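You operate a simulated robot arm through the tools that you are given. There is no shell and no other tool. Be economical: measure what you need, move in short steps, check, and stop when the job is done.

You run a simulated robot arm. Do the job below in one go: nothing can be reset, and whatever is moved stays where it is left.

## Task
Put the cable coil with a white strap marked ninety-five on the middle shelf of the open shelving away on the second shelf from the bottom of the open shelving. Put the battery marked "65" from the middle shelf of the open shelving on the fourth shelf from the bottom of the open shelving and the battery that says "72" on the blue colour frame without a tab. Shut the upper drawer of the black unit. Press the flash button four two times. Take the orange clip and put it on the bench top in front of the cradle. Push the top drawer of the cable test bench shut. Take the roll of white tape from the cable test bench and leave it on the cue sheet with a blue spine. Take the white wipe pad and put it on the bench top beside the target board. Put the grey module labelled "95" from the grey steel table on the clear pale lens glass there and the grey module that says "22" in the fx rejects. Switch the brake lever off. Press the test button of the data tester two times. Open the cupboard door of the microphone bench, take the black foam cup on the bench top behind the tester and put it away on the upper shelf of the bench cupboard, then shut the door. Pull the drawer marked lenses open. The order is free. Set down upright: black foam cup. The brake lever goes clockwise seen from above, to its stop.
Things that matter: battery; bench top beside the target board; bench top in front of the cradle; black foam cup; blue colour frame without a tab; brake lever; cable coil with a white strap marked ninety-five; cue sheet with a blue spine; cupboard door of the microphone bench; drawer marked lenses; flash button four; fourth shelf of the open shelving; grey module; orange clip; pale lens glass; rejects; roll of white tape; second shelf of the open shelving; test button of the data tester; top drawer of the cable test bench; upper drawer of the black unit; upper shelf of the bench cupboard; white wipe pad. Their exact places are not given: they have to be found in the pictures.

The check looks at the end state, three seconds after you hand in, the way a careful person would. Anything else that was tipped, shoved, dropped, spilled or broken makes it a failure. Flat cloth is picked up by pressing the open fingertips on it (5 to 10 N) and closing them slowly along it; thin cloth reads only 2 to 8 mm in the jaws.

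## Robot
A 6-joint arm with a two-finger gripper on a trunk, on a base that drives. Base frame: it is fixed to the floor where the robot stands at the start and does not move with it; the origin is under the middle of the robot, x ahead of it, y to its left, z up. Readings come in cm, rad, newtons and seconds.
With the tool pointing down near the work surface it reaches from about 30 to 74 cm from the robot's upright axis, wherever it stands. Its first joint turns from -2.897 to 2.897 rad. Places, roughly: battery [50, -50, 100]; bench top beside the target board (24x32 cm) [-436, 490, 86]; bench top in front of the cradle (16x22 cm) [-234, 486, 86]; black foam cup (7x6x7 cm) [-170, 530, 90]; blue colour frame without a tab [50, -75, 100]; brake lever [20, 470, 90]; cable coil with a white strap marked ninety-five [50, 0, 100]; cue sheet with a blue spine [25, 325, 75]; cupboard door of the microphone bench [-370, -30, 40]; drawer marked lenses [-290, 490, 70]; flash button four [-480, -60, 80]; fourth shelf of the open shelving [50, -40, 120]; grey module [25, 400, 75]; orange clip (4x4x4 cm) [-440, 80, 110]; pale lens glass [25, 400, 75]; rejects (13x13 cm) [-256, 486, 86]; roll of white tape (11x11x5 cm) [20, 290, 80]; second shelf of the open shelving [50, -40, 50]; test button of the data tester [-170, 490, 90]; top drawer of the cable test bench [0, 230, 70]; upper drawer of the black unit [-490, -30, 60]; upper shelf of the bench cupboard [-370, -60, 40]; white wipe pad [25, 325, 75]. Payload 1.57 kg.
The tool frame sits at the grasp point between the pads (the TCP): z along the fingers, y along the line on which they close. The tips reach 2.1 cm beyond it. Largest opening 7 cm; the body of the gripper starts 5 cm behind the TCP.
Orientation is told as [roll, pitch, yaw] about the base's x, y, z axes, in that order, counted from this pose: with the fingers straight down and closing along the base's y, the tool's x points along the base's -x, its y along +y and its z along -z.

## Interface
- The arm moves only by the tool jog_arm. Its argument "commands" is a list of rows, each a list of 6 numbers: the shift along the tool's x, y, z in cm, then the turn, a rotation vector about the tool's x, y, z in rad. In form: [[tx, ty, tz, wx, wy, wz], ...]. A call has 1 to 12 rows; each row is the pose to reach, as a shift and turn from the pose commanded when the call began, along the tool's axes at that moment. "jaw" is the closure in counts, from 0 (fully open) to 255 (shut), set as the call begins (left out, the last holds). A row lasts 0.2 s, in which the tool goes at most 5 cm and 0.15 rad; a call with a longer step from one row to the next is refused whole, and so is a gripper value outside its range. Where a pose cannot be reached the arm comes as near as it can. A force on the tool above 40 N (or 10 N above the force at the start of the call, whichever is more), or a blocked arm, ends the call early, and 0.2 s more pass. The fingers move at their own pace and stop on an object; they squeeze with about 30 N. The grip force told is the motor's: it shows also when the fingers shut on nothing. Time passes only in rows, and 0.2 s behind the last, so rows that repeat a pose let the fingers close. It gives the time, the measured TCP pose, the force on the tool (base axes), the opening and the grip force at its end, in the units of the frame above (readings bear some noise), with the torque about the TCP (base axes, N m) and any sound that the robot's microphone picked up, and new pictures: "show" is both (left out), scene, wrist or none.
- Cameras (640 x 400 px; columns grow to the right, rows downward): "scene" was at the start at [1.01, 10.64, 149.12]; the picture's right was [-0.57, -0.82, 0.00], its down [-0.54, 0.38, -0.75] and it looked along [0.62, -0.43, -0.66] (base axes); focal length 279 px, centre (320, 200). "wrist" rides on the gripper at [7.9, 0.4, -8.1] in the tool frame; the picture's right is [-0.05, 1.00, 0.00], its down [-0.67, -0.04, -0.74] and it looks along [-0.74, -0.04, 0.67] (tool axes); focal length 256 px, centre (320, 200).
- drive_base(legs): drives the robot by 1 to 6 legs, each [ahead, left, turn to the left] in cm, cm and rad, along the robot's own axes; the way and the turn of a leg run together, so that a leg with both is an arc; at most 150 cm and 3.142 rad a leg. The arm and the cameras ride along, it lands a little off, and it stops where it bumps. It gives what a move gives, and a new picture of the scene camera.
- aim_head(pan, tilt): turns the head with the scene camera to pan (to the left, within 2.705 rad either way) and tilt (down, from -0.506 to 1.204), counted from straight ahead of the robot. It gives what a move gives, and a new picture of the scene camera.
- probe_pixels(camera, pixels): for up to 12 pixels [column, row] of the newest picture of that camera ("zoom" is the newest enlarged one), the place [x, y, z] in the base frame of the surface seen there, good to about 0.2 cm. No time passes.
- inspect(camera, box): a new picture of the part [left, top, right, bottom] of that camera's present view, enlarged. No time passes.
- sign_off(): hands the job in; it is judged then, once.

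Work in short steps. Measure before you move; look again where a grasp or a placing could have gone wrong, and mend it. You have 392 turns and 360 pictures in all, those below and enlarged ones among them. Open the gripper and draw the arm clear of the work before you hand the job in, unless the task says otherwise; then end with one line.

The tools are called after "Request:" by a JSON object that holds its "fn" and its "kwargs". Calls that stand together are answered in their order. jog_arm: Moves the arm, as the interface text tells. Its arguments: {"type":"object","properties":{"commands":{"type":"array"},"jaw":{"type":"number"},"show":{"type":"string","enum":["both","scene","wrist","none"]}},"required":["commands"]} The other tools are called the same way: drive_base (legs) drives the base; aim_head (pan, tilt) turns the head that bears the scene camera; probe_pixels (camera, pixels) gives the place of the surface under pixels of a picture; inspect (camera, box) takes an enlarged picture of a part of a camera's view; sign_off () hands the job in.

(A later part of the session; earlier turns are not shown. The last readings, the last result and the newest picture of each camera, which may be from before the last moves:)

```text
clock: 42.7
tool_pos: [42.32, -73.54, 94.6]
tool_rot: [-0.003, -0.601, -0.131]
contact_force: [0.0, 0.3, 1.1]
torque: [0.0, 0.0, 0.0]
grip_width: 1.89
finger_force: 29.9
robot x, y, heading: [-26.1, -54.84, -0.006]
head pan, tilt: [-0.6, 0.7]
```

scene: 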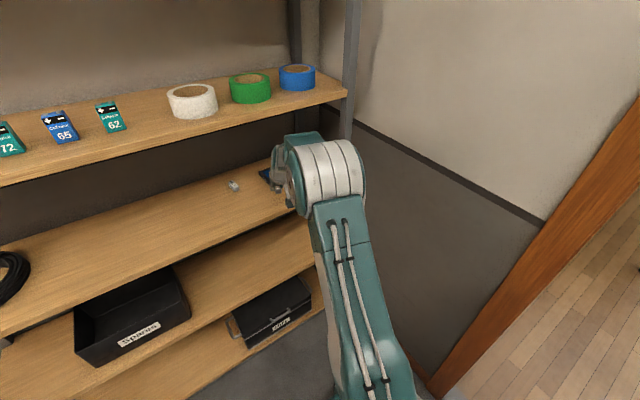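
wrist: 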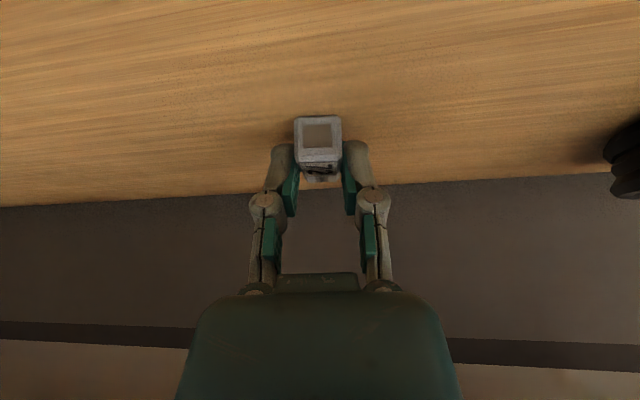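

Now beside the blue frame with the battery still held. Take a wrist picture to locate the frame centre and look for a tab.

Request:
{"fn": "jog_arm", "kwargs": {"commands": [[0, 0, 0, 0, 0, 0]], "show": "wrist"}}

Request:
{"fn": "inspect", "kwargs": {"camera": "wrist", "box": [150, 20, 390, 170]}}

```text
clock: 43.1
tool_pos: [42.34, -73.82, 94.66]
tool_rot: [0.0, -0.601, -0.131]
contact_force: [0.6, 0.9, 0.2]
torque: [-0.03, -0.01, -0.01]
grip_width: 1.94
finger_force: 30.2
robot x, y, heading: [-25.76, -54.71, -0.003]
head pan, tilt: [-0.6, 0.7]
```

wrist: 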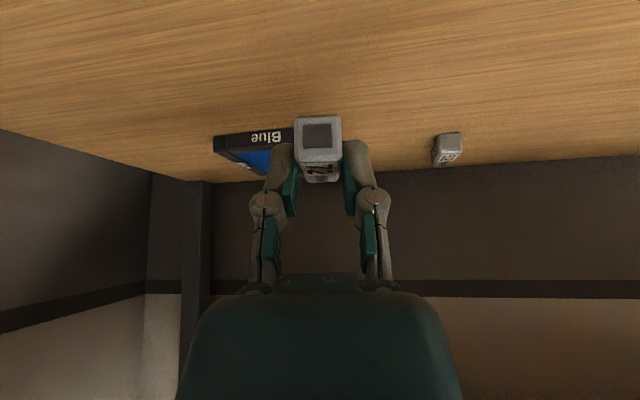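

```text
2.67 times, centred on (270, 95) of wrist
```

zoom: 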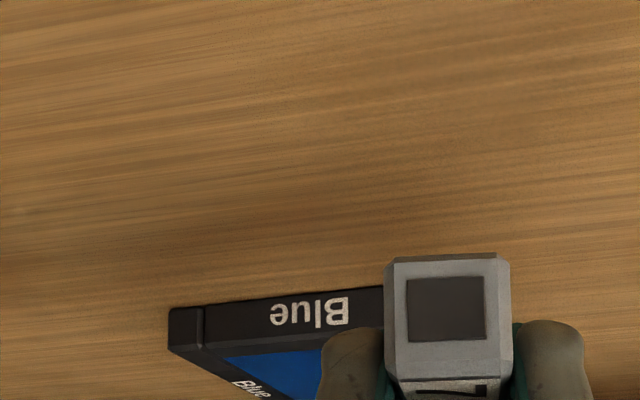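

The held battery hides the frame. I'll shift the tool left 9 cm to see it whole.

Request:
{"fn": "jog_arm", "kwargs": {"commands": [[0, 2.5, 0, 0, 0, 0], [0, 5, -0.5, 0, 0, 0], [-1, 7.5, -2, 0, 0, 0], [-2, 9, -3, 0, 0, 0], [-2, 9, -3, 0, 0, 0]], "show": "wrist"}}

Request:
{"fn": "inspect", "kwargs": {"camera": "wrist", "box": [60, 80, 300, 230]}}

```text
clock: 44.3
tool_pos: [43.49, -64.8, 98.38]
tool_rot: [-0.002, -0.602, -0.131]
contact_force: [-0.1, -0.2, 0.5]
torque: [0.01, 0.02, 0.01]
grip_width: 1.89
finger_force: 29.8
robot x, y, heading: [-25.74, -54.29, -0.009]
head pan, tilt: [-0.6, 0.7]
```

wrist: 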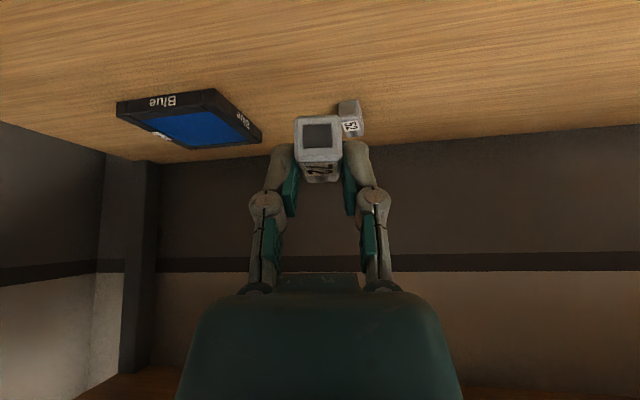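

```text
2.67 times, centred on (180, 155) of wrist
```

zoom: 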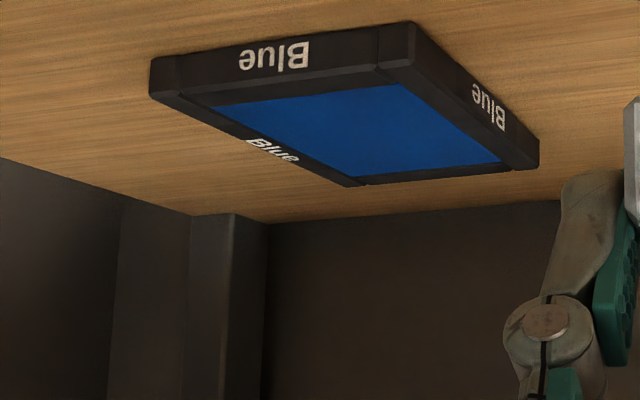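

No tab is visible on this frame. I'll probe its corners.

Request:
{"fn": "probe_pixels", "kwargs": {"camera": "zoom", "pixels": [[165, 92], [400, 65], [530, 165], [362, 182], [350, 135], [230, 110], [500, 160], [370, 88], [355, 174]]}}

```text
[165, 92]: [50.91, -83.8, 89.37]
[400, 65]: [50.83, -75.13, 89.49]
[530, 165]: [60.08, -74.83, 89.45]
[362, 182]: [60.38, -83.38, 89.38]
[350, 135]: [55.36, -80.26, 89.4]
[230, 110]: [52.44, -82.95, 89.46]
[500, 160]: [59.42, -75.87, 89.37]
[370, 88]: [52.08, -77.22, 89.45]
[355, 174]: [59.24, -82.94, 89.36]
```

The frame centre is [55.6,-79.4], top z 89.45. I lower the tool to z≈94.8 and drive the base right 16 and forward 11.

Request:
{"fn": "jog_arm", "kwargs": {"commands": [[0.7, 0, 1, 0, 0, 0], [1.4, 0, 2, 0, 0, 0], [2.03, 0, 2.97, 0, 0, 0]], "show": "none"}}

Request:
{"fn": "drive_base", "kwargs": {"legs": [[0, -15, 0], [11, 0, 0]]}}

```text
clock: 45.1
tool_pos: [43.42, -64.87, 94.57]
tool_rot: [0.0, -0.599, -0.132]
contact_force: [0.5, 0.3, -0.5]
torque: [0.01, 0.03, -0.02]
grip_width: 1.89
finger_force: 30.0
robot x, y, heading: [-26.04, -54.57, -0.005]
head pan, tilt: [-0.6, 0.7]
```

```text
clock: 47.3
tool_pos: [54.39, -79.76, 94.67]
tool_rot: [0.001, -0.6, -0.134]
contact_force: [0.0, -0.5, -0.4]
torque: [-0.01, -0.02, 0.02]
grip_width: 1.91
finger_force: 29.5
robot x, y, heading: [-14.86, -69.2, -0.005]
head pan, tilt: [-0.6, 0.7]
```

scene: 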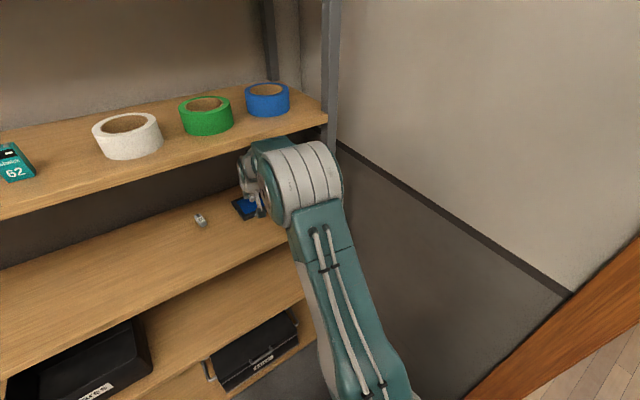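

Tool is above the frame at [54.4,-79.8,94.6]. I'll lower to about 92.25.

Request:
{"fn": "jog_arm", "kwargs": {"commands": [[0.3, 0.2, 0.7, 0, 0, 0], [0.6, 0.42, 1.4, 0, 0, 0], [0.96, 0.42, 2.19, 0, 0, 0], [0.96, 0.42, 2.19, 0, 0, 0]], "show": "wrist"}}

```text
clock: 48.3
tool_pos: [54.72, -79.83, 92.29]
tool_rot: [0.003, -0.601, -0.133]
contact_force: [-0.4, -0.6, -0.7]
torque: [0.0, 0.02, 0.0]
grip_width: 1.89
finger_force: 29.7
robot x, y, heading: [-15.06, -69.38, -0.006]
head pan, tilt: [-0.6, 0.7]
```

wrist: 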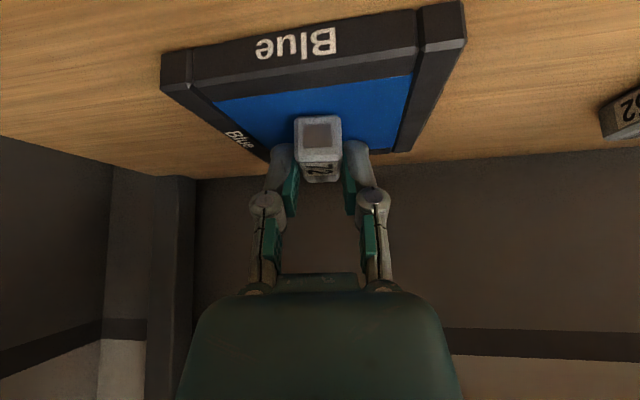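

Battery is over the blue field. Lower slightly until contact shows.

Request:
{"fn": "jog_arm", "kwargs": {"commands": [[0.06, 0, 0.1, 0, 0, 0], [0.12, 0, 0.18, 0, 0, 0], [0.12, 0, 0.18, 0, 0, 0]], "show": "none"}}

```text
clock: 49.1
tool_pos: [54.63, -79.55, 92.15]
tool_rot: [0.001, -0.603, -0.134]
contact_force: [1.3, 1.9, 5.9]
torque: [0.04, 0.01, 0.01]
grip_width: 1.89
finger_force: 29.9
robot x, y, heading: [-14.62, -69.78, -0.008]
head pan, tilt: [-0.6, 0.7]
```

Contact (5.9 N). Open and withdraw along the fingers.

Request:
{"fn": "jog_arm", "kwargs": {"commands": [[0, 0, 0, 0, 0, 0], [0, 0, 0, 0, 0, 0]], "jaw": 120, "show": "none"}}

Request:
{"fn": "jog_arm", "kwargs": {"commands": [[0, 0, -1, 0, 0, 0], [0, 0, -2.5, 0, 0, 0], [0, 0, -4, 0, 0, 0]], "show": "wrist"}}

```text
clock: 49.7
tool_pos: [54.69, -79.69, 92.2]
tool_rot: [0.002, -0.6, -0.134]
contact_force: [0.1, 0.1, -0.3]
torque: [-0.05, 0.03, -0.01]
grip_width: 3.72
finger_force: 0.0
robot x, y, heading: [-14.55, -69.43, -0.004]
head pan, tilt: [-0.6, 0.7]
```

```text
clock: 50.5
tool_pos: [52.39, -79.23, 95.5]
tool_rot: [0.002, -0.601, -0.134]
contact_force: [0.1, 0.2, 0.2]
torque: [0.02, -0.01, 0.01]
grip_width: 3.7
finger_force: 0.0
robot x, y, heading: [-14.75, -69.5, -0.008]
head pan, tilt: [-0.6, 0.7]
```

wrist: 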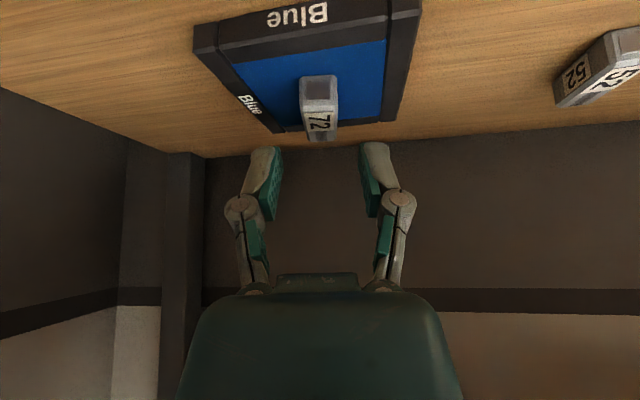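

Battery 72 rests on the frame. Back the base out and drive left toward the coil, looking at it with the head.

Request:
{"fn": "drive_base", "kwargs": {"legs": [[-20, 0, 0], [0, 70, 0]]}}

Request:
{"fn": "aim_head", "kwargs": {"pan": -0.1, "tilt": 0.7}}

```text
clock: 55.5
tool_pos: [32.97, -9.79, 95.57]
tool_rot: [0.004, -0.602, -0.128]
contact_force: [-0.2, 0.3, 0.2]
torque: [0.01, 0.0, 0.01]
grip_width: 3.69
finger_force: 0.1
robot x, y, heading: [-34.32, 0.12, 0.001]
head pan, tilt: [-0.6, 0.7]
```

scene: 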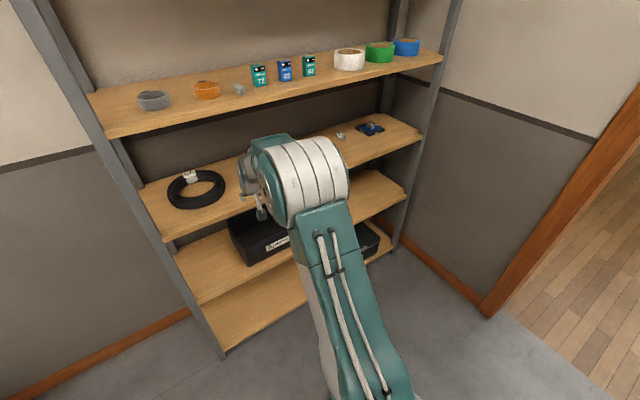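

```text
clock: 56.4
tool_pos: [32.92, -9.44, 95.63]
tool_rot: [0.002, -0.601, -0.127]
contact_force: [-0.3, 0.7, -0.3]
torque: [0.01, 0.02, 0.0]
grip_width: 3.72
finger_force: 0.1
robot x, y, heading: [-34.65, -0.16, 0.003]
head pan, tilt: [-0.099, 0.7]
```

scene: 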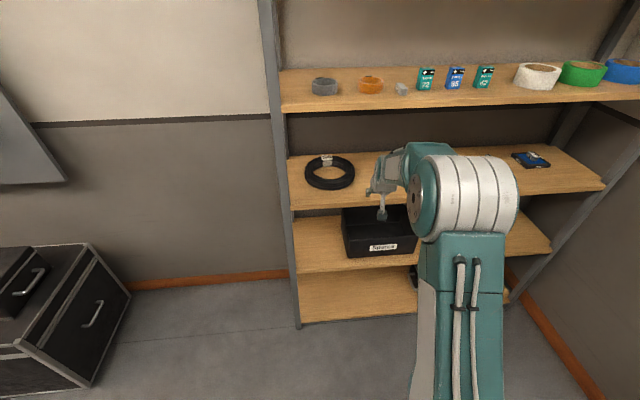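

I'll enlarge the coil and second shelf and probe.

Request:
{"fn": "inspect", "kwargs": {"camera": "scene", "box": [280, 140, 440, 280]}}

Request:
{"fn": "probe_pixels", "kwargs": {"camera": "scene", "pixels": [[330, 188], [330, 181], [307, 172], [353, 172], [327, 160], [316, 172], [345, 172], [305, 260], [335, 225], [343, 230], [375, 250], [303, 205]]}}

```text
2.86 times, centred on (360, 210) of scene
```

zoom: 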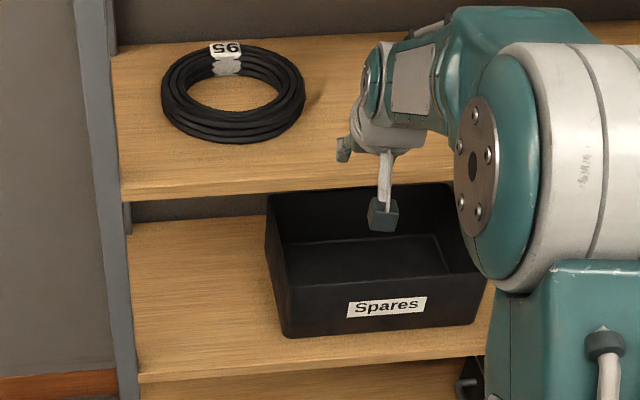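

```text
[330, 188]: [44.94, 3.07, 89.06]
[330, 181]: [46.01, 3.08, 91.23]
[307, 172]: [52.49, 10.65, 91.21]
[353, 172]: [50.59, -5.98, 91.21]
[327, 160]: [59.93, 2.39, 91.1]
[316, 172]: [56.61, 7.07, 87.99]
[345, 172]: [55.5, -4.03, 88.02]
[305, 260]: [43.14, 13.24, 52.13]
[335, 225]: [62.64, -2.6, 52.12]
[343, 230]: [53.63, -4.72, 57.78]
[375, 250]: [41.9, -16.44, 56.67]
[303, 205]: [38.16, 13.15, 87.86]
```

I'd like the arm's own geometry: probe the elbow and wrist, and the right part of the second shelf.

Request:
{"fn": "probe_pixels", "kwargs": {"camera": "scene", "pixels": [[460, 158], [470, 190], [430, 145], [400, 158], [385, 190], [470, 250], [440, 330], [530, 240], [535, 225], [525, 260], [545, 200], [420, 165]]}}

```text
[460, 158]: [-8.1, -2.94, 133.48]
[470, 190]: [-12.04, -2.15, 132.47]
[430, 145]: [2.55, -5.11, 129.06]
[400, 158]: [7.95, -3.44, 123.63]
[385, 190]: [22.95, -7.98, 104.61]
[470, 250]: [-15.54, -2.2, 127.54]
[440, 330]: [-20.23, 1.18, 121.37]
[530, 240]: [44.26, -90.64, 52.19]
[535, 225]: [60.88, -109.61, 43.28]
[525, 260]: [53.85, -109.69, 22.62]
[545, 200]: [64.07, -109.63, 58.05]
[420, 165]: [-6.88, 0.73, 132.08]
```

Elbow sits at about z 125, so tilted tool work is right. Take a wrist picture to measure the coil ring precisely.

Request:
{"fn": "jog_arm", "kwargs": {"commands": [[0, 2, -2, 0.03, 0, -0.06], [0, 5, -4, 0.075, 0, -0.107], [0, 5, -4, 0.075, 0, -0.107]], "jaw": 0, "show": "wrist"}}

```text
clock: 57.2
tool_pos: [31.22, -4.09, 99.08]
tool_rot: [-0.149, -0.594, 0.003]
contact_force: [-0.3, -0.3, 0.3]
torque: [0.02, 0.02, -0.01]
grip_width: 7.01
finger_force: 0.1
robot x, y, heading: [-34.64, -0.44, 0.002]
head pan, tilt: [-0.099, 0.7]
```

wrist: 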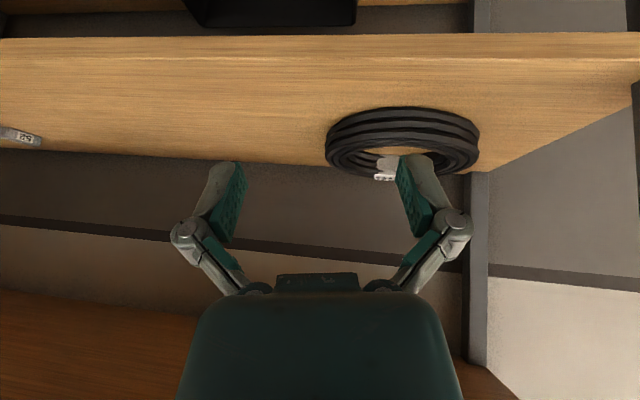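

Roll went the wrong way; I correct it with a turn about tool x and move right/up for a better coil view.

Request:
{"fn": "jog_arm", "kwargs": {"commands": [[-1, 0, -1, -0.07, 0, 0], [-2, 0, -2, -0.147, 0, 0], [-4, 0, -4, -0.147, 0.1, 0], [-4, 0, -4, -0.147, 0.2, 0], [-4, 0, -4, -0.147, 0.2, 0]], "show": "wrist"}}

```text
clock: 58.4
tool_pos: [32.34, -3.72, 104.43]
tool_rot: [0.008, -0.392, -0.013]
contact_force: [-0.4, 0.5, -1.0]
torque: [0.0, 0.01, -0.01]
grip_width: 6.99
finger_force: 0.1
robot x, y, heading: [-34.79, 0.23, 0.003]
head pan, tilt: [-0.099, 0.7]
```

wrist: 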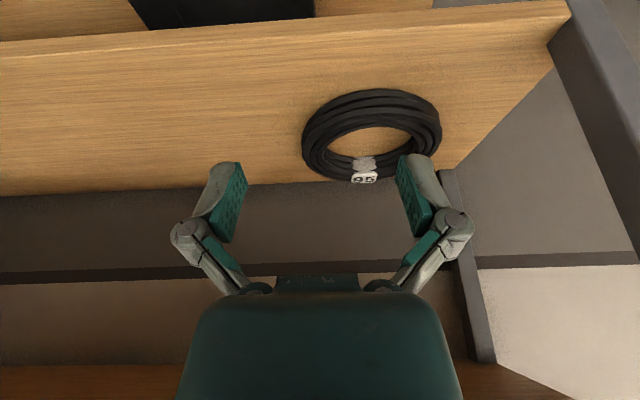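

Request:
{"fn": "inspect", "kwargs": {"camera": "wrist", "box": [290, 80, 450, 190]}}

Request:
{"fn": "probe_pixels", "kwargs": {"camera": "wrist", "pixels": [[370, 92], [370, 115], [370, 122], [304, 145], [312, 143], [322, 140], [330, 140], [440, 130], [425, 135], [370, 135], [365, 178], [366, 158]]}}

```text
3.64 times, centred on (370, 135) of wrist
```

zoom: 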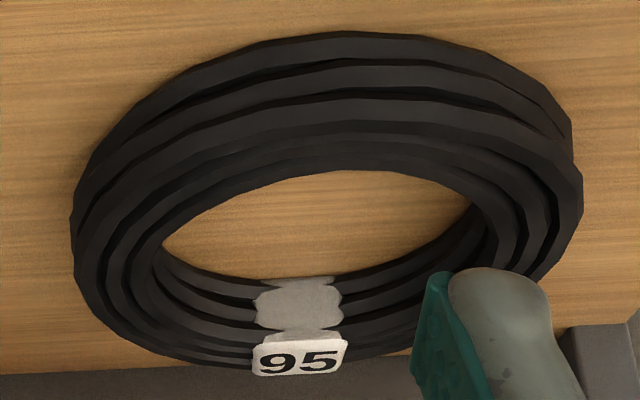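

```text
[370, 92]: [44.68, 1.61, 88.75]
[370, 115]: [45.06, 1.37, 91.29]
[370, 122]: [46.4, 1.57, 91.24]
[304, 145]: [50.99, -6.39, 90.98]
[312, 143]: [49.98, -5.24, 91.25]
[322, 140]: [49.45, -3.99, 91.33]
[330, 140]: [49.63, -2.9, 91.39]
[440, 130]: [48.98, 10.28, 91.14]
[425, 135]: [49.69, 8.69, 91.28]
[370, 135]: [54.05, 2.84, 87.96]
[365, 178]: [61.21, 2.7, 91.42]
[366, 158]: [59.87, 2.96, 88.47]
```

Coil centre ≈[52.8,2.2], ring mid radius ≈7.2. I'll grip the right side of the ring at y≈−5; tilt back to −0.6, lower, then drive forward 17 cm.

Request:
{"fn": "jog_arm", "kwargs": {"commands": [[1.4, -0.4, 2.1, 0, -0.1, 0], [2.8, -0.8, 4.2, 0, -0.21, 0], [4.25, -1.3, 6.36, 0, -0.21, 0], [4.25, -1.3, 6.36, 0, -0.21, 0]], "show": "none"}}

Request:
{"fn": "drive_base", "kwargs": {"legs": [[17, 0, 0]]}}

Request:
{"fn": "jog_arm", "kwargs": {"commands": [[0, 0, 0, 0, 0, 0]], "show": "wrist"}}

```text
clock: 59.4
tool_pos: [30.91, -4.93, 96.92]
tool_rot: [0.009, -0.607, -0.016]
contact_force: [0.9, -0.7, 0.3]
torque: [-0.05, 0.03, 0.02]
grip_width: 6.99
finger_force: 0.1
robot x, y, heading: [-34.29, -0.66, 0.002]
head pan, tilt: [-0.099, 0.7]
```

```text
clock: 60.9
tool_pos: [47.75, -4.96, 96.73]
tool_rot: [0.007, -0.604, -0.018]
contact_force: [0.4, 0.1, -0.4]
torque: [-0.02, -0.02, 0.02]
grip_width: 7.01
finger_force: 0.1
robot x, y, heading: [-17.68, -0.13, 0.0]
head pan, tilt: [-0.099, 0.7]
```

scene: 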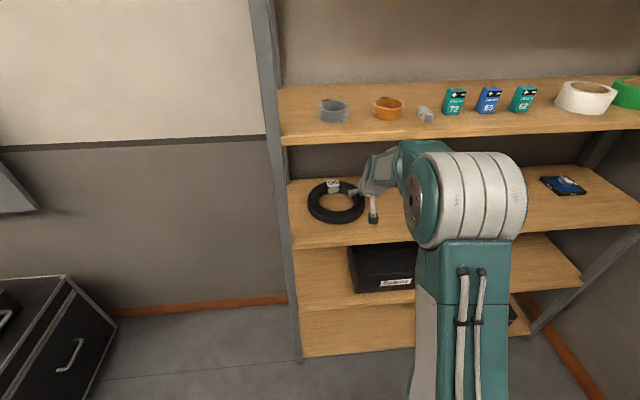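

```text
clock: 61.3
tool_pos: [47.74, -4.81, 96.93]
tool_rot: [0.007, -0.603, -0.016]
contact_force: [-0.9, 0.0, 0.6]
torque: [-0.02, -0.03, 0.01]
grip_width: 7.02
finger_force: 0.1
robot x, y, heading: [-17.62, -0.05, 0.002]
head pan, tilt: [-0.099, 0.7]
```

wrist: 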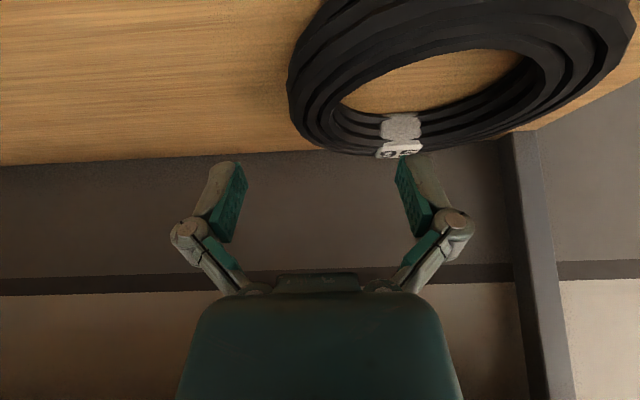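

Hovering right; ring's right side is between the fingers' path. Advance 7.5 cm along the fingers.

Request:
{"fn": "jog_arm", "kwargs": {"commands": [[-0.1, -0.1, 2.5, 0, 0, 0], [-0.15, -0.15, 4.5, 0, 0, 0], [-0.2, -0.15, 6.2, 0, 0, 0], [-0.2, -0.15, 7.5, 0, 0, 0], [-0.2, -0.15, 7.5, 0, 0, 0]], "show": "wrist"}}

```text
clock: 62.5
tool_pos: [52.18, -5.01, 90.79]
tool_rot: [0.008, -0.604, -0.016]
contact_force: [0.2, 0.4, -0.6]
torque: [-0.01, 0.02, 0.0]
grip_width: 7.0
finger_force: 0.0
robot x, y, heading: [-17.83, 0.14, 0.002]
head pan, tilt: [-0.099, 0.7]
```

wrist: 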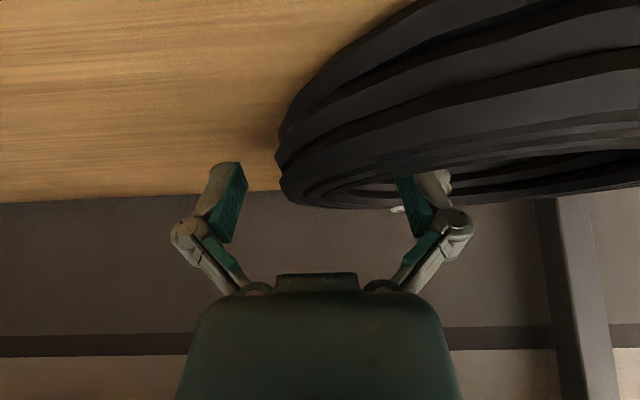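

The inner finger is in the hole and the outer one is clear. Close.

Request:
{"fn": "jog_arm", "kwargs": {"commands": [[0, 0, 0, 0, 0, 0], [0, 0, 0, 0, 0, 0], [0, 0, 0, 0, 0, 0], [0, 0, 0, 0, 0, 0]], "jaw": 255, "show": "wrist"}}

Request:
{"fn": "jog_arm", "kwargs": {"commands": [[-0.17, 0, -0.25, 0, 0, 0], [-0.34, 0, -0.5, 0, 0, 0], [-0.7, 0, -1, 0, 0, 0], [-1.1, 0, -1.65, 0, 0, 0], [-1.1, 0, -1.65, 0, 0, 0]], "show": "both"}}

```text
clock: 63.5
tool_pos: [52.16, -5.06, 91.02]
tool_rot: [0.009, -0.607, -0.015]
contact_force: [-1.9, -1.3, 14.9]
torque: [-0.12, 0.33, -0.34]
grip_width: 4.09
finger_force: 29.8
robot x, y, heading: [-18.12, -0.26, 0.004]
head pan, tilt: [-0.099, 0.7]
```

wrist: 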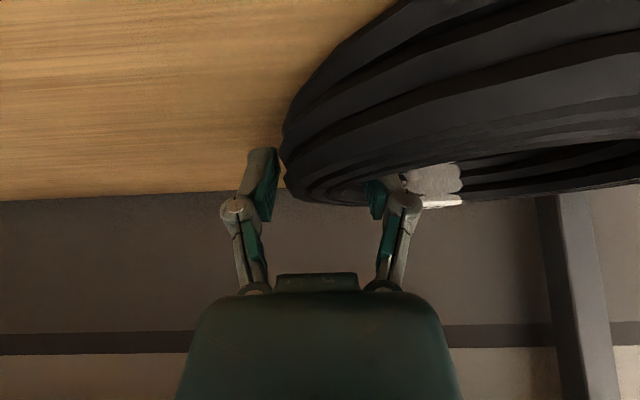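

```text
clock: 64.7
tool_pos: [52.18, -4.9, 92.82]
tool_rot: [0.01, -0.603, -0.014]
contact_force: [0.7, 0.1, -4.6]
torque: [-0.35, 0.08, -0.03]
grip_width: 3.72
finger_force: 30.3
robot x, y, heading: [-17.37, -0.22, 0.002]
head pan, tilt: [-0.099, 0.7]
```

scene: 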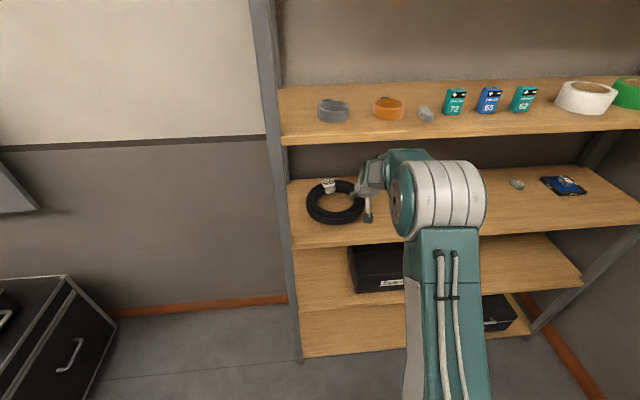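
wrist: 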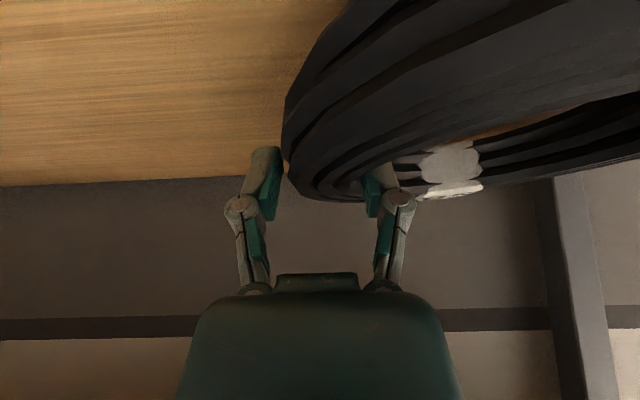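

The coil is lifted, about 4.6 N, held at 3.7 cm. I'll raise a little more and back the base straight out.

Request:
{"fn": "jog_arm", "kwargs": {"commands": [[-0.5, 0, -0.7, 0, 0, 0], [-1, 0, -1.4, 0, 0, 0], [-1.4, 0, -2, 0, 0, 0]], "show": "none"}}

Request:
{"fn": "drive_base", "kwargs": {"legs": [[-32, 0, 0]]}}

Request:
{"fn": "jog_arm", "kwargs": {"commands": [[0, 0, 0, 0, 0, 0]], "show": "wrist"}}

```text
clock: 65.5
tool_pos: [52.3, -5.09, 95.14]
tool_rot: [0.009, -0.605, -0.016]
contact_force: [-0.4, 0.1, -4.1]
torque: [-0.38, -0.02, -0.05]
grip_width: 3.69
finger_force: 30.3
robot x, y, heading: [-17.28, -0.13, -0.001]
head pan, tilt: [-0.099, 0.7]
```

```text
clock: 67.6
tool_pos: [20.31, -5.15, 95.11]
tool_rot: [0.007, -0.604, -0.017]
contact_force: [-0.6, -0.3, -4.1]
torque: [-0.34, 0.04, 0.0]
grip_width: 3.71
finger_force: 30.2
robot x, y, heading: [-49.48, -0.15, -0.002]
head pan, tilt: [-0.099, 0.7]
```

scene: 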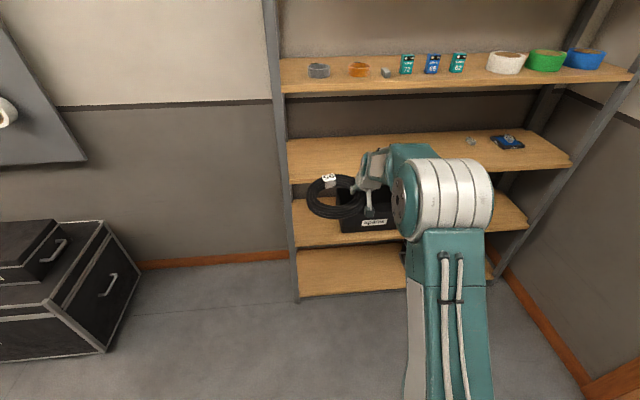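

```text
clock: 68.0
tool_pos: [20.14, -5.27, 95.2]
tool_rot: [0.009, -0.604, -0.016]
contact_force: [0.4, -0.4, -4.5]
torque: [-0.34, 0.01, -0.01]
grip_width: 3.7
finger_force: 29.9
robot x, y, heading: [-49.75, -0.07, -0.005]
head pan, tilt: [-0.099, 0.7]
```

wrist: 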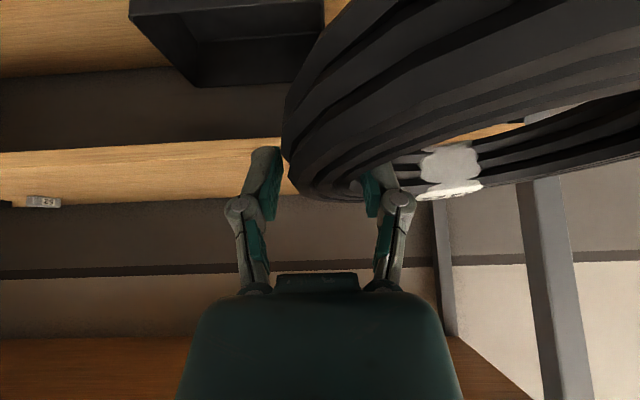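

Coil is level and clear. Drive right to the free part of the second shelf while lowering the arm.

Request:
{"fn": "drive_base", "kwargs": {"legs": [[0, -63, 0]]}}

Request:
{"fn": "jog_arm", "kwargs": {"commands": [[2.2, 0, 2, 0, 0, 0], [4.4, 0, 4, 0, 0, 0], [6.6, 0, 6.1, 0, 0, 0], [8.8, 0, 8.1, 0, 0, 0], [11, 0, 10.2, 0, 0, 0], [13.2, 0, 12.2, 0, 0, 0], [15.4, 0, 14.2, 0, 0, 0], [17.6, 0, 16.3, 0, 0, 0], [19.8, 0, 18.3, 0, 0, 0], [22, 0, 20.3, 0, 0, 0], [24.2, 0, 22.4, 0, 0, 0], [26.4, 0, 24.4, 0, 0, 0]], "show": "both"}}

```text
clock: 71.6
tool_pos: [20.19, -68.15, 95.28]
tool_rot: [0.007, -0.605, -0.016]
contact_force: [0.2, -0.4, -4.8]
torque: [-0.36, 0.05, -0.02]
grip_width: 3.68
finger_force: 30.1
robot x, y, heading: [-49.49, -63.39, -0.003]
head pan, tilt: [-0.099, 0.7]
```

scene: 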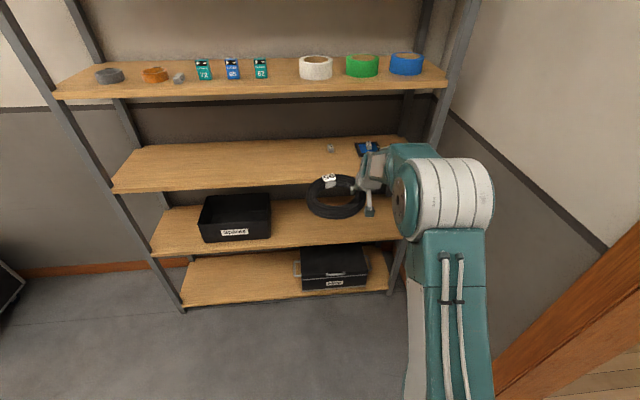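

```text
clock: 74.2
tool_pos: [11.8, -70.45, 60.05]
tool_rot: [0.016, -0.606, -0.017]
contact_force: [1.4, -0.2, -2.8]
torque: [-0.32, 0.11, -0.01]
grip_width: 3.72
finger_force: 30.6
out of reach, approached as far as the arm can: row 11, 12
robot x, y, heading: [-49.29, -63.34, -0.005]
head pan, tilt: [-0.099, 0.7]
```

scene: 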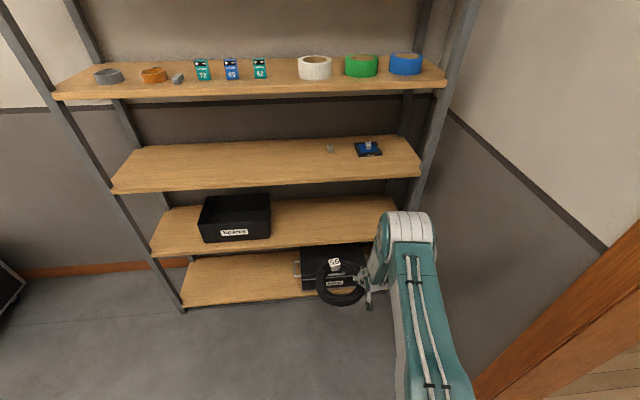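
wrist: 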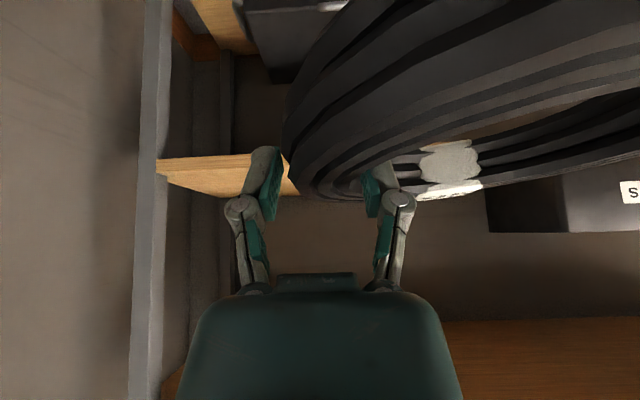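

z 60 is near the low limit at this radius. I'll retract 8 cm and try going down to 57 to see what reach allows.

Request:
{"fn": "jog_arm", "kwargs": {"commands": [[1.6, 0.5, -1.1, 0, 0, 0], [3.3, 1, -2.2, 0, 0, 0], [5, 1.5, -3.4, 0, 0, 0], [6.6, 2, -4.5, 0, 0, 0], [7.5, 2, -3.2, 0, 0, 0], [8.3, 2, -2, 0, 0, 0], [8.3, 2, -2, 0, 0, 0]], "show": "none"}}

```text
clock: 75.8
tool_pos: [5.04, -70.09, 57.36]
tool_rot: [0.061, -0.597, -0.035]
contact_force: [-0.3, -1.0, -3.6]
torque: [-0.38, 0.04, -0.01]
grip_width: 3.71
finger_force: 30.1
out of reach, approached as far as the arm can: row 1, 2, 3, 4, 5, 6, 7
robot x, y, heading: [-49.78, -63.39, -0.003]
head pan, tilt: [-0.099, 0.7]
```

I'll look at the arm configuration to understand the limit.

Request:
{"fn": "aim_head", "kwargs": {"pan": -0.3, "tilt": 0.95}}

```text
clock: 76.5
tool_pos: [4.97, -70.05, 57.33]
tool_rot: [0.061, -0.595, -0.037]
contact_force: [0.1, 0.8, -4.0]
torque: [-0.33, 0.04, -0.02]
grip_width: 3.69
finger_force: 29.8
robot x, y, heading: [-49.3, -63.46, -0.002]
head pan, tilt: [-0.3, 0.949]
```

scene: 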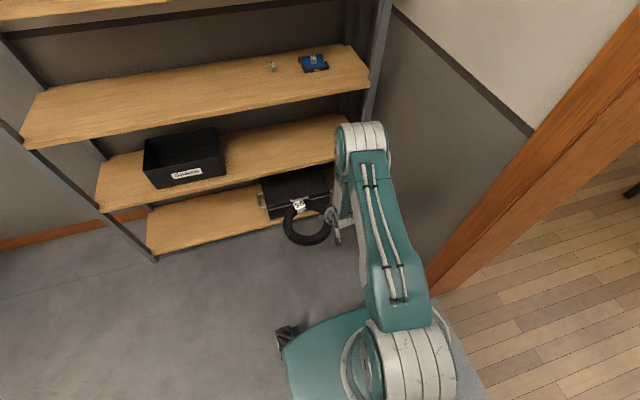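

Request:
{"fn": "probe_pixels", "kwargs": {"camera": "scene", "pixels": [[370, 140], [345, 140], [342, 170], [340, 205], [385, 230], [415, 350], [370, 350], [330, 215], [320, 225], [300, 235]]}}

```text
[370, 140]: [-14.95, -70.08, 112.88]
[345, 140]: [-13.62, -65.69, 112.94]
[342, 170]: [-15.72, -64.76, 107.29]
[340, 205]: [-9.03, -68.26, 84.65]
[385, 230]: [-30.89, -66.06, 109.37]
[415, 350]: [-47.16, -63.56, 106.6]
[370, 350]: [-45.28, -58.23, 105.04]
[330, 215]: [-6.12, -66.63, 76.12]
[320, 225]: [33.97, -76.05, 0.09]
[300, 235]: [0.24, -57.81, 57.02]
```

The limit looks like the wrist when the forearm hangs vertically, so I'll work at a larger radius: rise a bit, then extend outward low.

Request:
{"fn": "jog_arm", "kwargs": {"commands": [[-2.2, 0.4, 0, 0.01, 0, -0.02], [-4.3, 0.8, 0, 0.02, 0, -0.04], [-6.5, 1.2, 0, 0.03, 0, -0.065], [-8.6, 1.5, -0.1, 0.03, 0, -0.065], [-10, 1.5, 2, 0.03, 0, -0.065], [-11.5, 1.5, 4, 0.03, 0, -0.065], [-13, 1.5, 6.4, 0.03, 0, -0.065], [-14.6, 1.5, 8.8, 0.03, 0, -0.065], [-14.6, 1.5, 8.8, 0.03, 0, -0.065]], "show": "scene"}}

```text
clock: 78.5
tool_pos: [22.24, -68.75, 58.48]
tool_rot: [-0.064, -0.604, 0.063]
contact_force: [0.1, -0.6, -5.4]
torque: [-0.35, 0.01, 0.0]
grip_width: 3.71
finger_force: 30.2
out of reach, approached as far as the arm can: row 1, 2, 3, 4, 5, 6, 7
robot x, y, heading: [-50.05, -63.0, 0.001]
head pan, tilt: [-0.3, 0.949]
```

scene: 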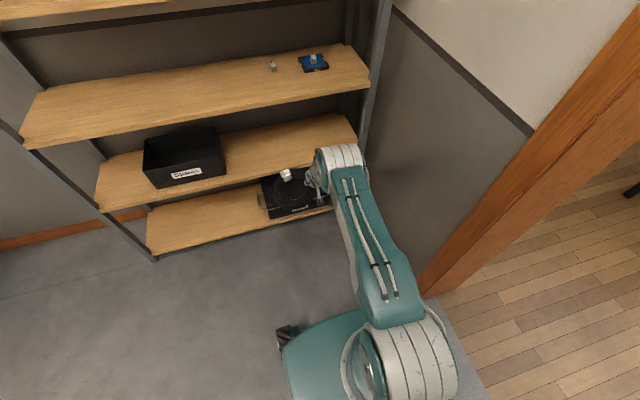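

Reachable here. Straighten the small roll/yaw and test z 55 in free air at this radius.

Request:
{"fn": "jog_arm", "kwargs": {"commands": [[0.6, 0, 1, -0.008, 0, 0.044], [1.2, 0, 2, -0.017, 0, 0.088], [1.9, 0, 2.8, -0.017, 0, 0.088], [1.9, 0, 2.8, -0.017, 0, 0.088]], "show": "none"}}

```text
clock: 79.5
tool_pos: [22.07, -68.92, 55.2]
tool_rot: [0.015, -0.604, -0.045]
contact_force: [-0.2, 0.2, -4.2]
torque: [-0.32, 0.07, -0.04]
grip_width: 3.66
finger_force: 30.2
robot x, y, heading: [-49.49, -63.45, 0.006]
head pan, tilt: [-0.3, 0.949]
```

z 55.2 is reachable. Rise to 59 and drive forward 27 cm into the shelf.

Request:
{"fn": "jog_arm", "kwargs": {"commands": [[-0.7, 0, -1, 0, 0, 0], [-1.4, 0, -2, 0, 0, 0], [-2.1, 0, -3.1, 0, 0, 0]], "show": "none"}}

Request:
{"fn": "drive_base", "kwargs": {"legs": [[14, 0, 0]]}}

Request:
{"fn": "jog_arm", "kwargs": {"commands": [[0, 0, 0, 0, 0, 0]], "show": "wrist"}}

```text
clock: 80.3
tool_pos: [22.15, -68.97, 59.05]
tool_rot: [0.012, -0.608, -0.046]
contact_force: [-1.3, -0.7, -4.4]
torque: [-0.34, 0.05, 0.02]
grip_width: 3.68
finger_force: 29.8
robot x, y, heading: [-49.43, -63.3, 0.001]
head pan, tilt: [-0.3, 0.949]
```

```text
clock: 81.7
tool_pos: [36.1, -68.95, 59.0]
tool_rot: [0.015, -0.606, -0.046]
contact_force: [0.1, 0.4, -4.0]
torque: [-0.35, 0.08, -0.01]
grip_width: 3.7
finger_force: 30.1
robot x, y, heading: [-35.7, -63.6, -0.001]
head pan, tilt: [-0.3, 0.949]
```

scene: 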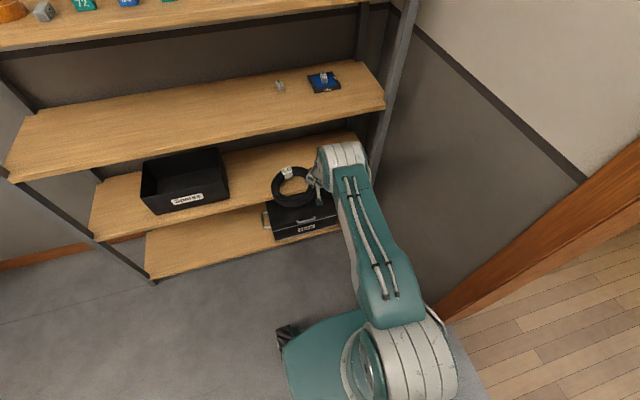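

```text
clock: 82.0
tool_pos: [36.01, -69.04, 58.99]
tool_rot: [0.013, -0.605, -0.047]
contact_force: [0.4, 0.7, -4.9]
torque: [-0.36, 0.02, 0.02]
grip_width: 3.65
finger_force: 29.7
robot x, y, heading: [-35.81, -63.44, -0.001]
head pan, tilt: [-0.3, 0.949]
```

wrist: 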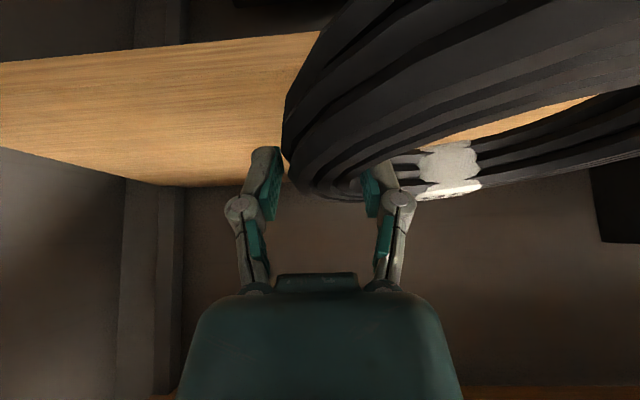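

Coil has entered above the shelf. Drive 13 cm further.

Request:
{"fn": "drive_base", "kwargs": {"legs": [[13, 0, 0]]}}

Request:
{"fn": "jog_arm", "kwargs": {"commands": [[0.6, 0, 0.8, 0, 0, 0], [1.1, 0, 1.65, 0, 0, 0], [1.65, 0, 2.4, 0, 0, 0], [1.65, 0, 2.4, 0, 0, 0]], "show": "wrist"}}

```text
clock: 83.3
tool_pos: [48.77, -69.25, 59.11]
tool_rot: [0.014, -0.606, -0.046]
contact_force: [0.8, 0.3, -4.6]
torque: [-0.36, 0.05, 0.02]
grip_width: 3.68
finger_force: 29.8
robot x, y, heading: [-22.92, -63.68, -0.002]
head pan, tilt: [-0.3, 0.949]
```

scene: 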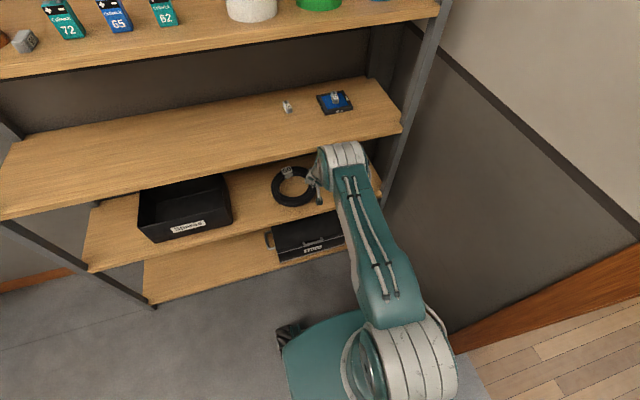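

```text
clock: 84.3
tool_pos: [48.78, -69.26, 56.22]
tool_rot: [0.014, -0.607, -0.049]
contact_force: [-0.6, -2.9, 0.8]
torque: [0.46, 0.23, 0.18]
grip_width: 3.66
finger_force: 29.8
robot x, y, heading: [-22.95, -63.56, -0.002]
head pan, tilt: [-0.3, 0.949]
```

wrist: 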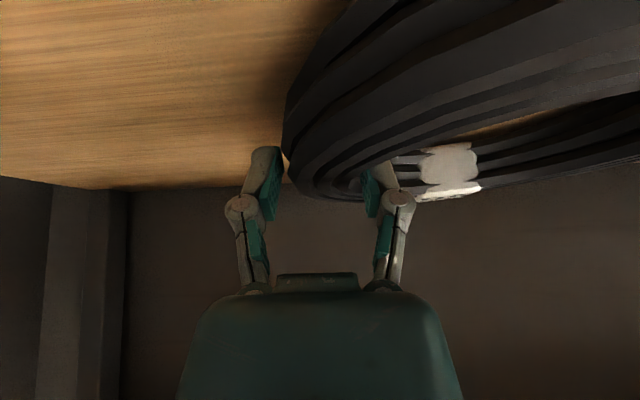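

The far side touches the shelf already. Lower another 0.8 cm and release.

Request:
{"fn": "jog_arm", "kwargs": {"commands": [[0.2, 0, 0.3, 0, 0, 0], [0.45, 0, 0.66, 0, 0, 0], [0.45, 0, 0.66, 0, 0, 0]], "show": "none"}}

Request:
{"fn": "jog_arm", "kwargs": {"commands": [[0, 0, 0, 0, 0, 0], [0, 0, 0, 0, 0, 0], [0, 0, 0, 0, 0, 0]], "jaw": 0, "show": "wrist"}}

```text
clock: 85.1
tool_pos: [48.8, -69.03, 55.45]
tool_rot: [0.014, -0.608, -0.05]
contact_force: [-0.3, -2.8, 1.5]
torque: [0.48, -0.1, 0.09]
grip_width: 3.67
finger_force: 29.8
robot x, y, heading: [-23.16, -63.69, -0.002]
head pan, tilt: [-0.3, 0.949]
```

```text
clock: 85.9
tool_pos: [48.83, -69.02, 55.49]
tool_rot: [0.013, -0.607, -0.046]
contact_force: [0.4, 0.0, -0.4]
torque: [0.0, 0.0, 0.01]
grip_width: 7.0
finger_force: 0.0
robot x, y, heading: [-22.86, -63.53, -0.001]
head pan, tilt: [-0.3, 0.949]
```

wrist: 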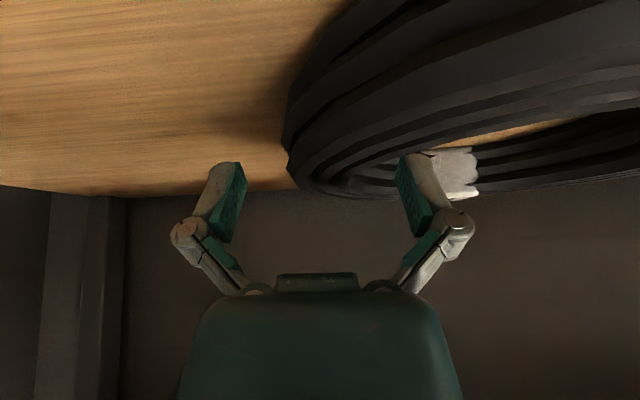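

Released. Withdraw along the fingers, raise and back out.

Request:
{"fn": "jog_arm", "kwargs": {"commands": [[0, 0, -1.5, 0, 0, 0], [0, 0, -3.5, 0, 0, 0], [0, 0, -6, 0, 0, 0], [0, 0, -8, 0, 0, 0]], "show": "none"}}

Request:
{"fn": "drive_base", "kwargs": {"legs": [[-40, 0, 0]]}}

```text
clock: 86.9
tool_pos: [44.24, -69.04, 62.02]
tool_rot: [0.019, -0.606, -0.047]
contact_force: [0.0, 0.0, -0.4]
torque: [-0.01, 0.01, 0.04]
grip_width: 7.0
finger_force: 0.0
robot x, y, heading: [-22.9, -63.45, -0.005]
head pan, tilt: [-0.3, 0.949]
```

```text
clock: 89.4
tool_pos: [4.42, -68.77, 61.95]
tool_rot: [0.018, -0.607, -0.044]
contact_force: [-0.1, 0.1, -0.8]
torque: [-0.01, 0.01, 0.0]
grip_width: 7.02
finger_force: 0.0
robot x, y, heading: [-62.93, -63.59, 0.003]
head pan, tilt: [-0.3, 0.949]
```

scene: 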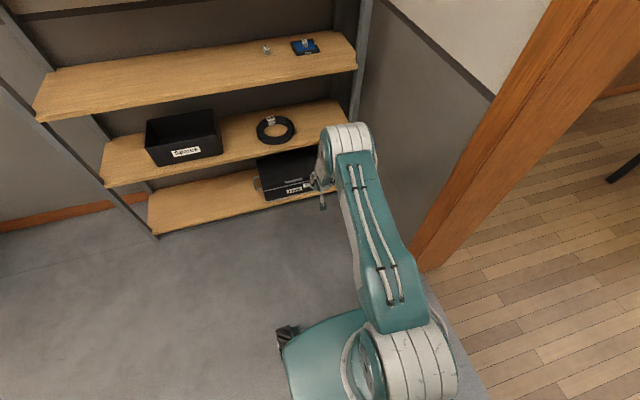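

Coil is on the second shelf at (276,130), well placed. Now tuck the arm up with the tool down for driving, then survey the room.

Request:
{"fn": "jog_arm", "kwargs": {"commands": [[-3, 0, -4, 0, 0, 0], [-5, 0.5, -8, 0, 0.06, 0], [-6, 1, -12, 0, 0.12, 0], [-6, 1.5, -16.5, 0, 0.18, 0], [-6, 2, -21, 0, 0.24, 0], [-6, 2.5, -25.5, 0, 0.3, 0], [-6, 3, -30, 0, 0.36, 0], [-6, 4, -34.5, 0, 0.42, 0], [-6, 5, -39, 0, 0.5, 0.02], [-6, 5, -43.5, 0, 0.56, 0.04], [-6, 5, -47.5, 0, 0.6, 0.04]], "show": "none"}}

Request:
{"fn": "aim_head", "kwargs": {"pan": 1.2, "tilt": 0.3}}

Request:
{"fn": "aim_head", "kwargs": {"pan": 2.6, "tilt": 0.3}}

```text
clock: 91.8
tool_pos: [-17.7, -63.48, 104.49]
tool_rot: [0.026, -0.006, -0.073]
contact_force: [-0.2, 0.2, 0.2]
torque: [-0.02, 0.0, -0.01]
grip_width: 7.01
finger_force: 0.1
out of reach, approached as far as the arm can: row 2, 3
robot x, y, heading: [-63.18, -63.66, 0.005]
head pan, tilt: [-0.3, 0.949]
```

```text
clock: 93.4
tool_pos: [-17.66, -63.54, 104.48]
tool_rot: [0.025, -0.008, -0.072]
contact_force: [-0.5, 0.5, 0.3]
torque: [0.02, -0.01, 0.0]
grip_width: 7.0
finger_force: 0.0
robot x, y, heading: [-62.76, -63.11, 0.001]
head pan, tilt: [1.201, 0.3]
```

scene: 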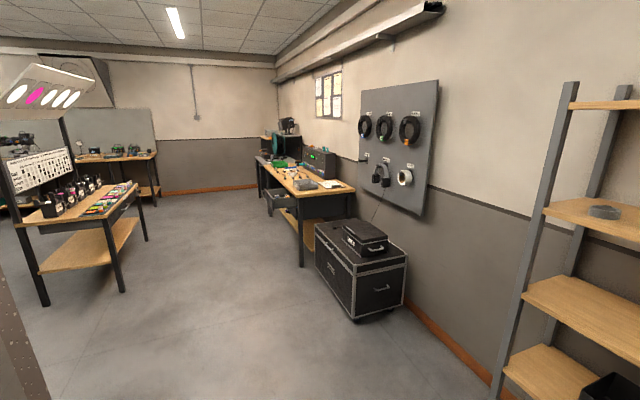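

```text
clock: 95.0
tool_pos: [-17.79, -63.52, 104.59]
tool_rot: [0.027, -0.008, -0.072]
contact_force: [1.1, -0.5, 0.2]
torque: [0.01, -0.05, 0.0]
grip_width: 6.98
finger_force: 0.1
robot x, y, heading: [-62.67, -63.78, -0.002]
head pan, tilt: [2.601, 0.3]
```

scene: 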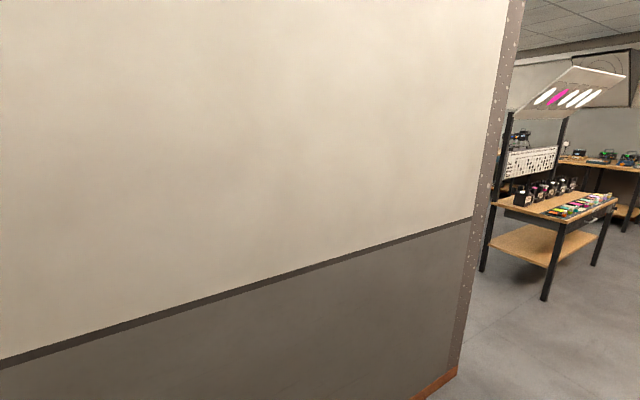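

I'll look left with the head and measure the floor obstacles and the bench edges.

Request:
{"fn": "aim_head", "kwargs": {"pan": 1.2, "tilt": 0.45}}

Request:
{"fn": "probe_pixels", "kwargs": {"camera": "scene", "pixels": [[355, 265], [315, 215], [404, 250], [300, 215], [302, 150], [268, 155], [283, 160], [120, 240], [45, 250], [130, 140], [265, 120], [150, 180]]}}

```text
clock: 96.5
tool_pos: [-17.62, -63.52, 104.47]
tool_rot: [0.026, -0.007, -0.071]
contact_force: [-0.1, 0.9, 0.2]
torque: [0.04, 0.01, 0.0]
grip_width: 7.0
finger_force: 0.0
robot x, y, heading: [-63.09, -63.35, -0.001]
head pan, tilt: [1.201, 0.45]
```

scene: 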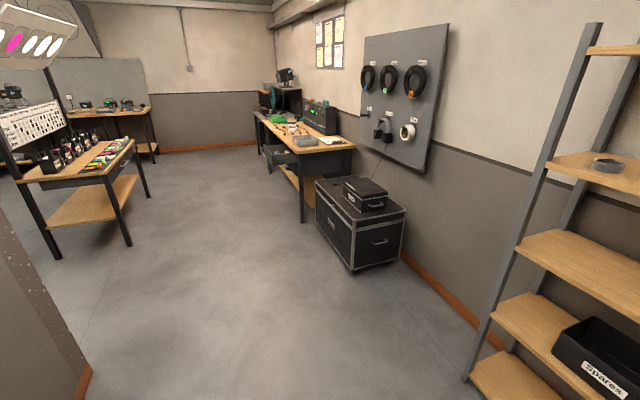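

```text
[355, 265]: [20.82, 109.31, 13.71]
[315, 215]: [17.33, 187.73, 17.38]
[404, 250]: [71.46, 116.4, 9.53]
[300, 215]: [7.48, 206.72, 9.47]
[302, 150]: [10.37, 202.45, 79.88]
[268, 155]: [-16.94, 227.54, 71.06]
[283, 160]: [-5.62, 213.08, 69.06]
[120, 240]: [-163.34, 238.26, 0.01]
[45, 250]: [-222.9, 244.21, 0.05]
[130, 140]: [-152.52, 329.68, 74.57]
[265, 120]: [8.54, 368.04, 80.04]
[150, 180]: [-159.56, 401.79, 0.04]
```

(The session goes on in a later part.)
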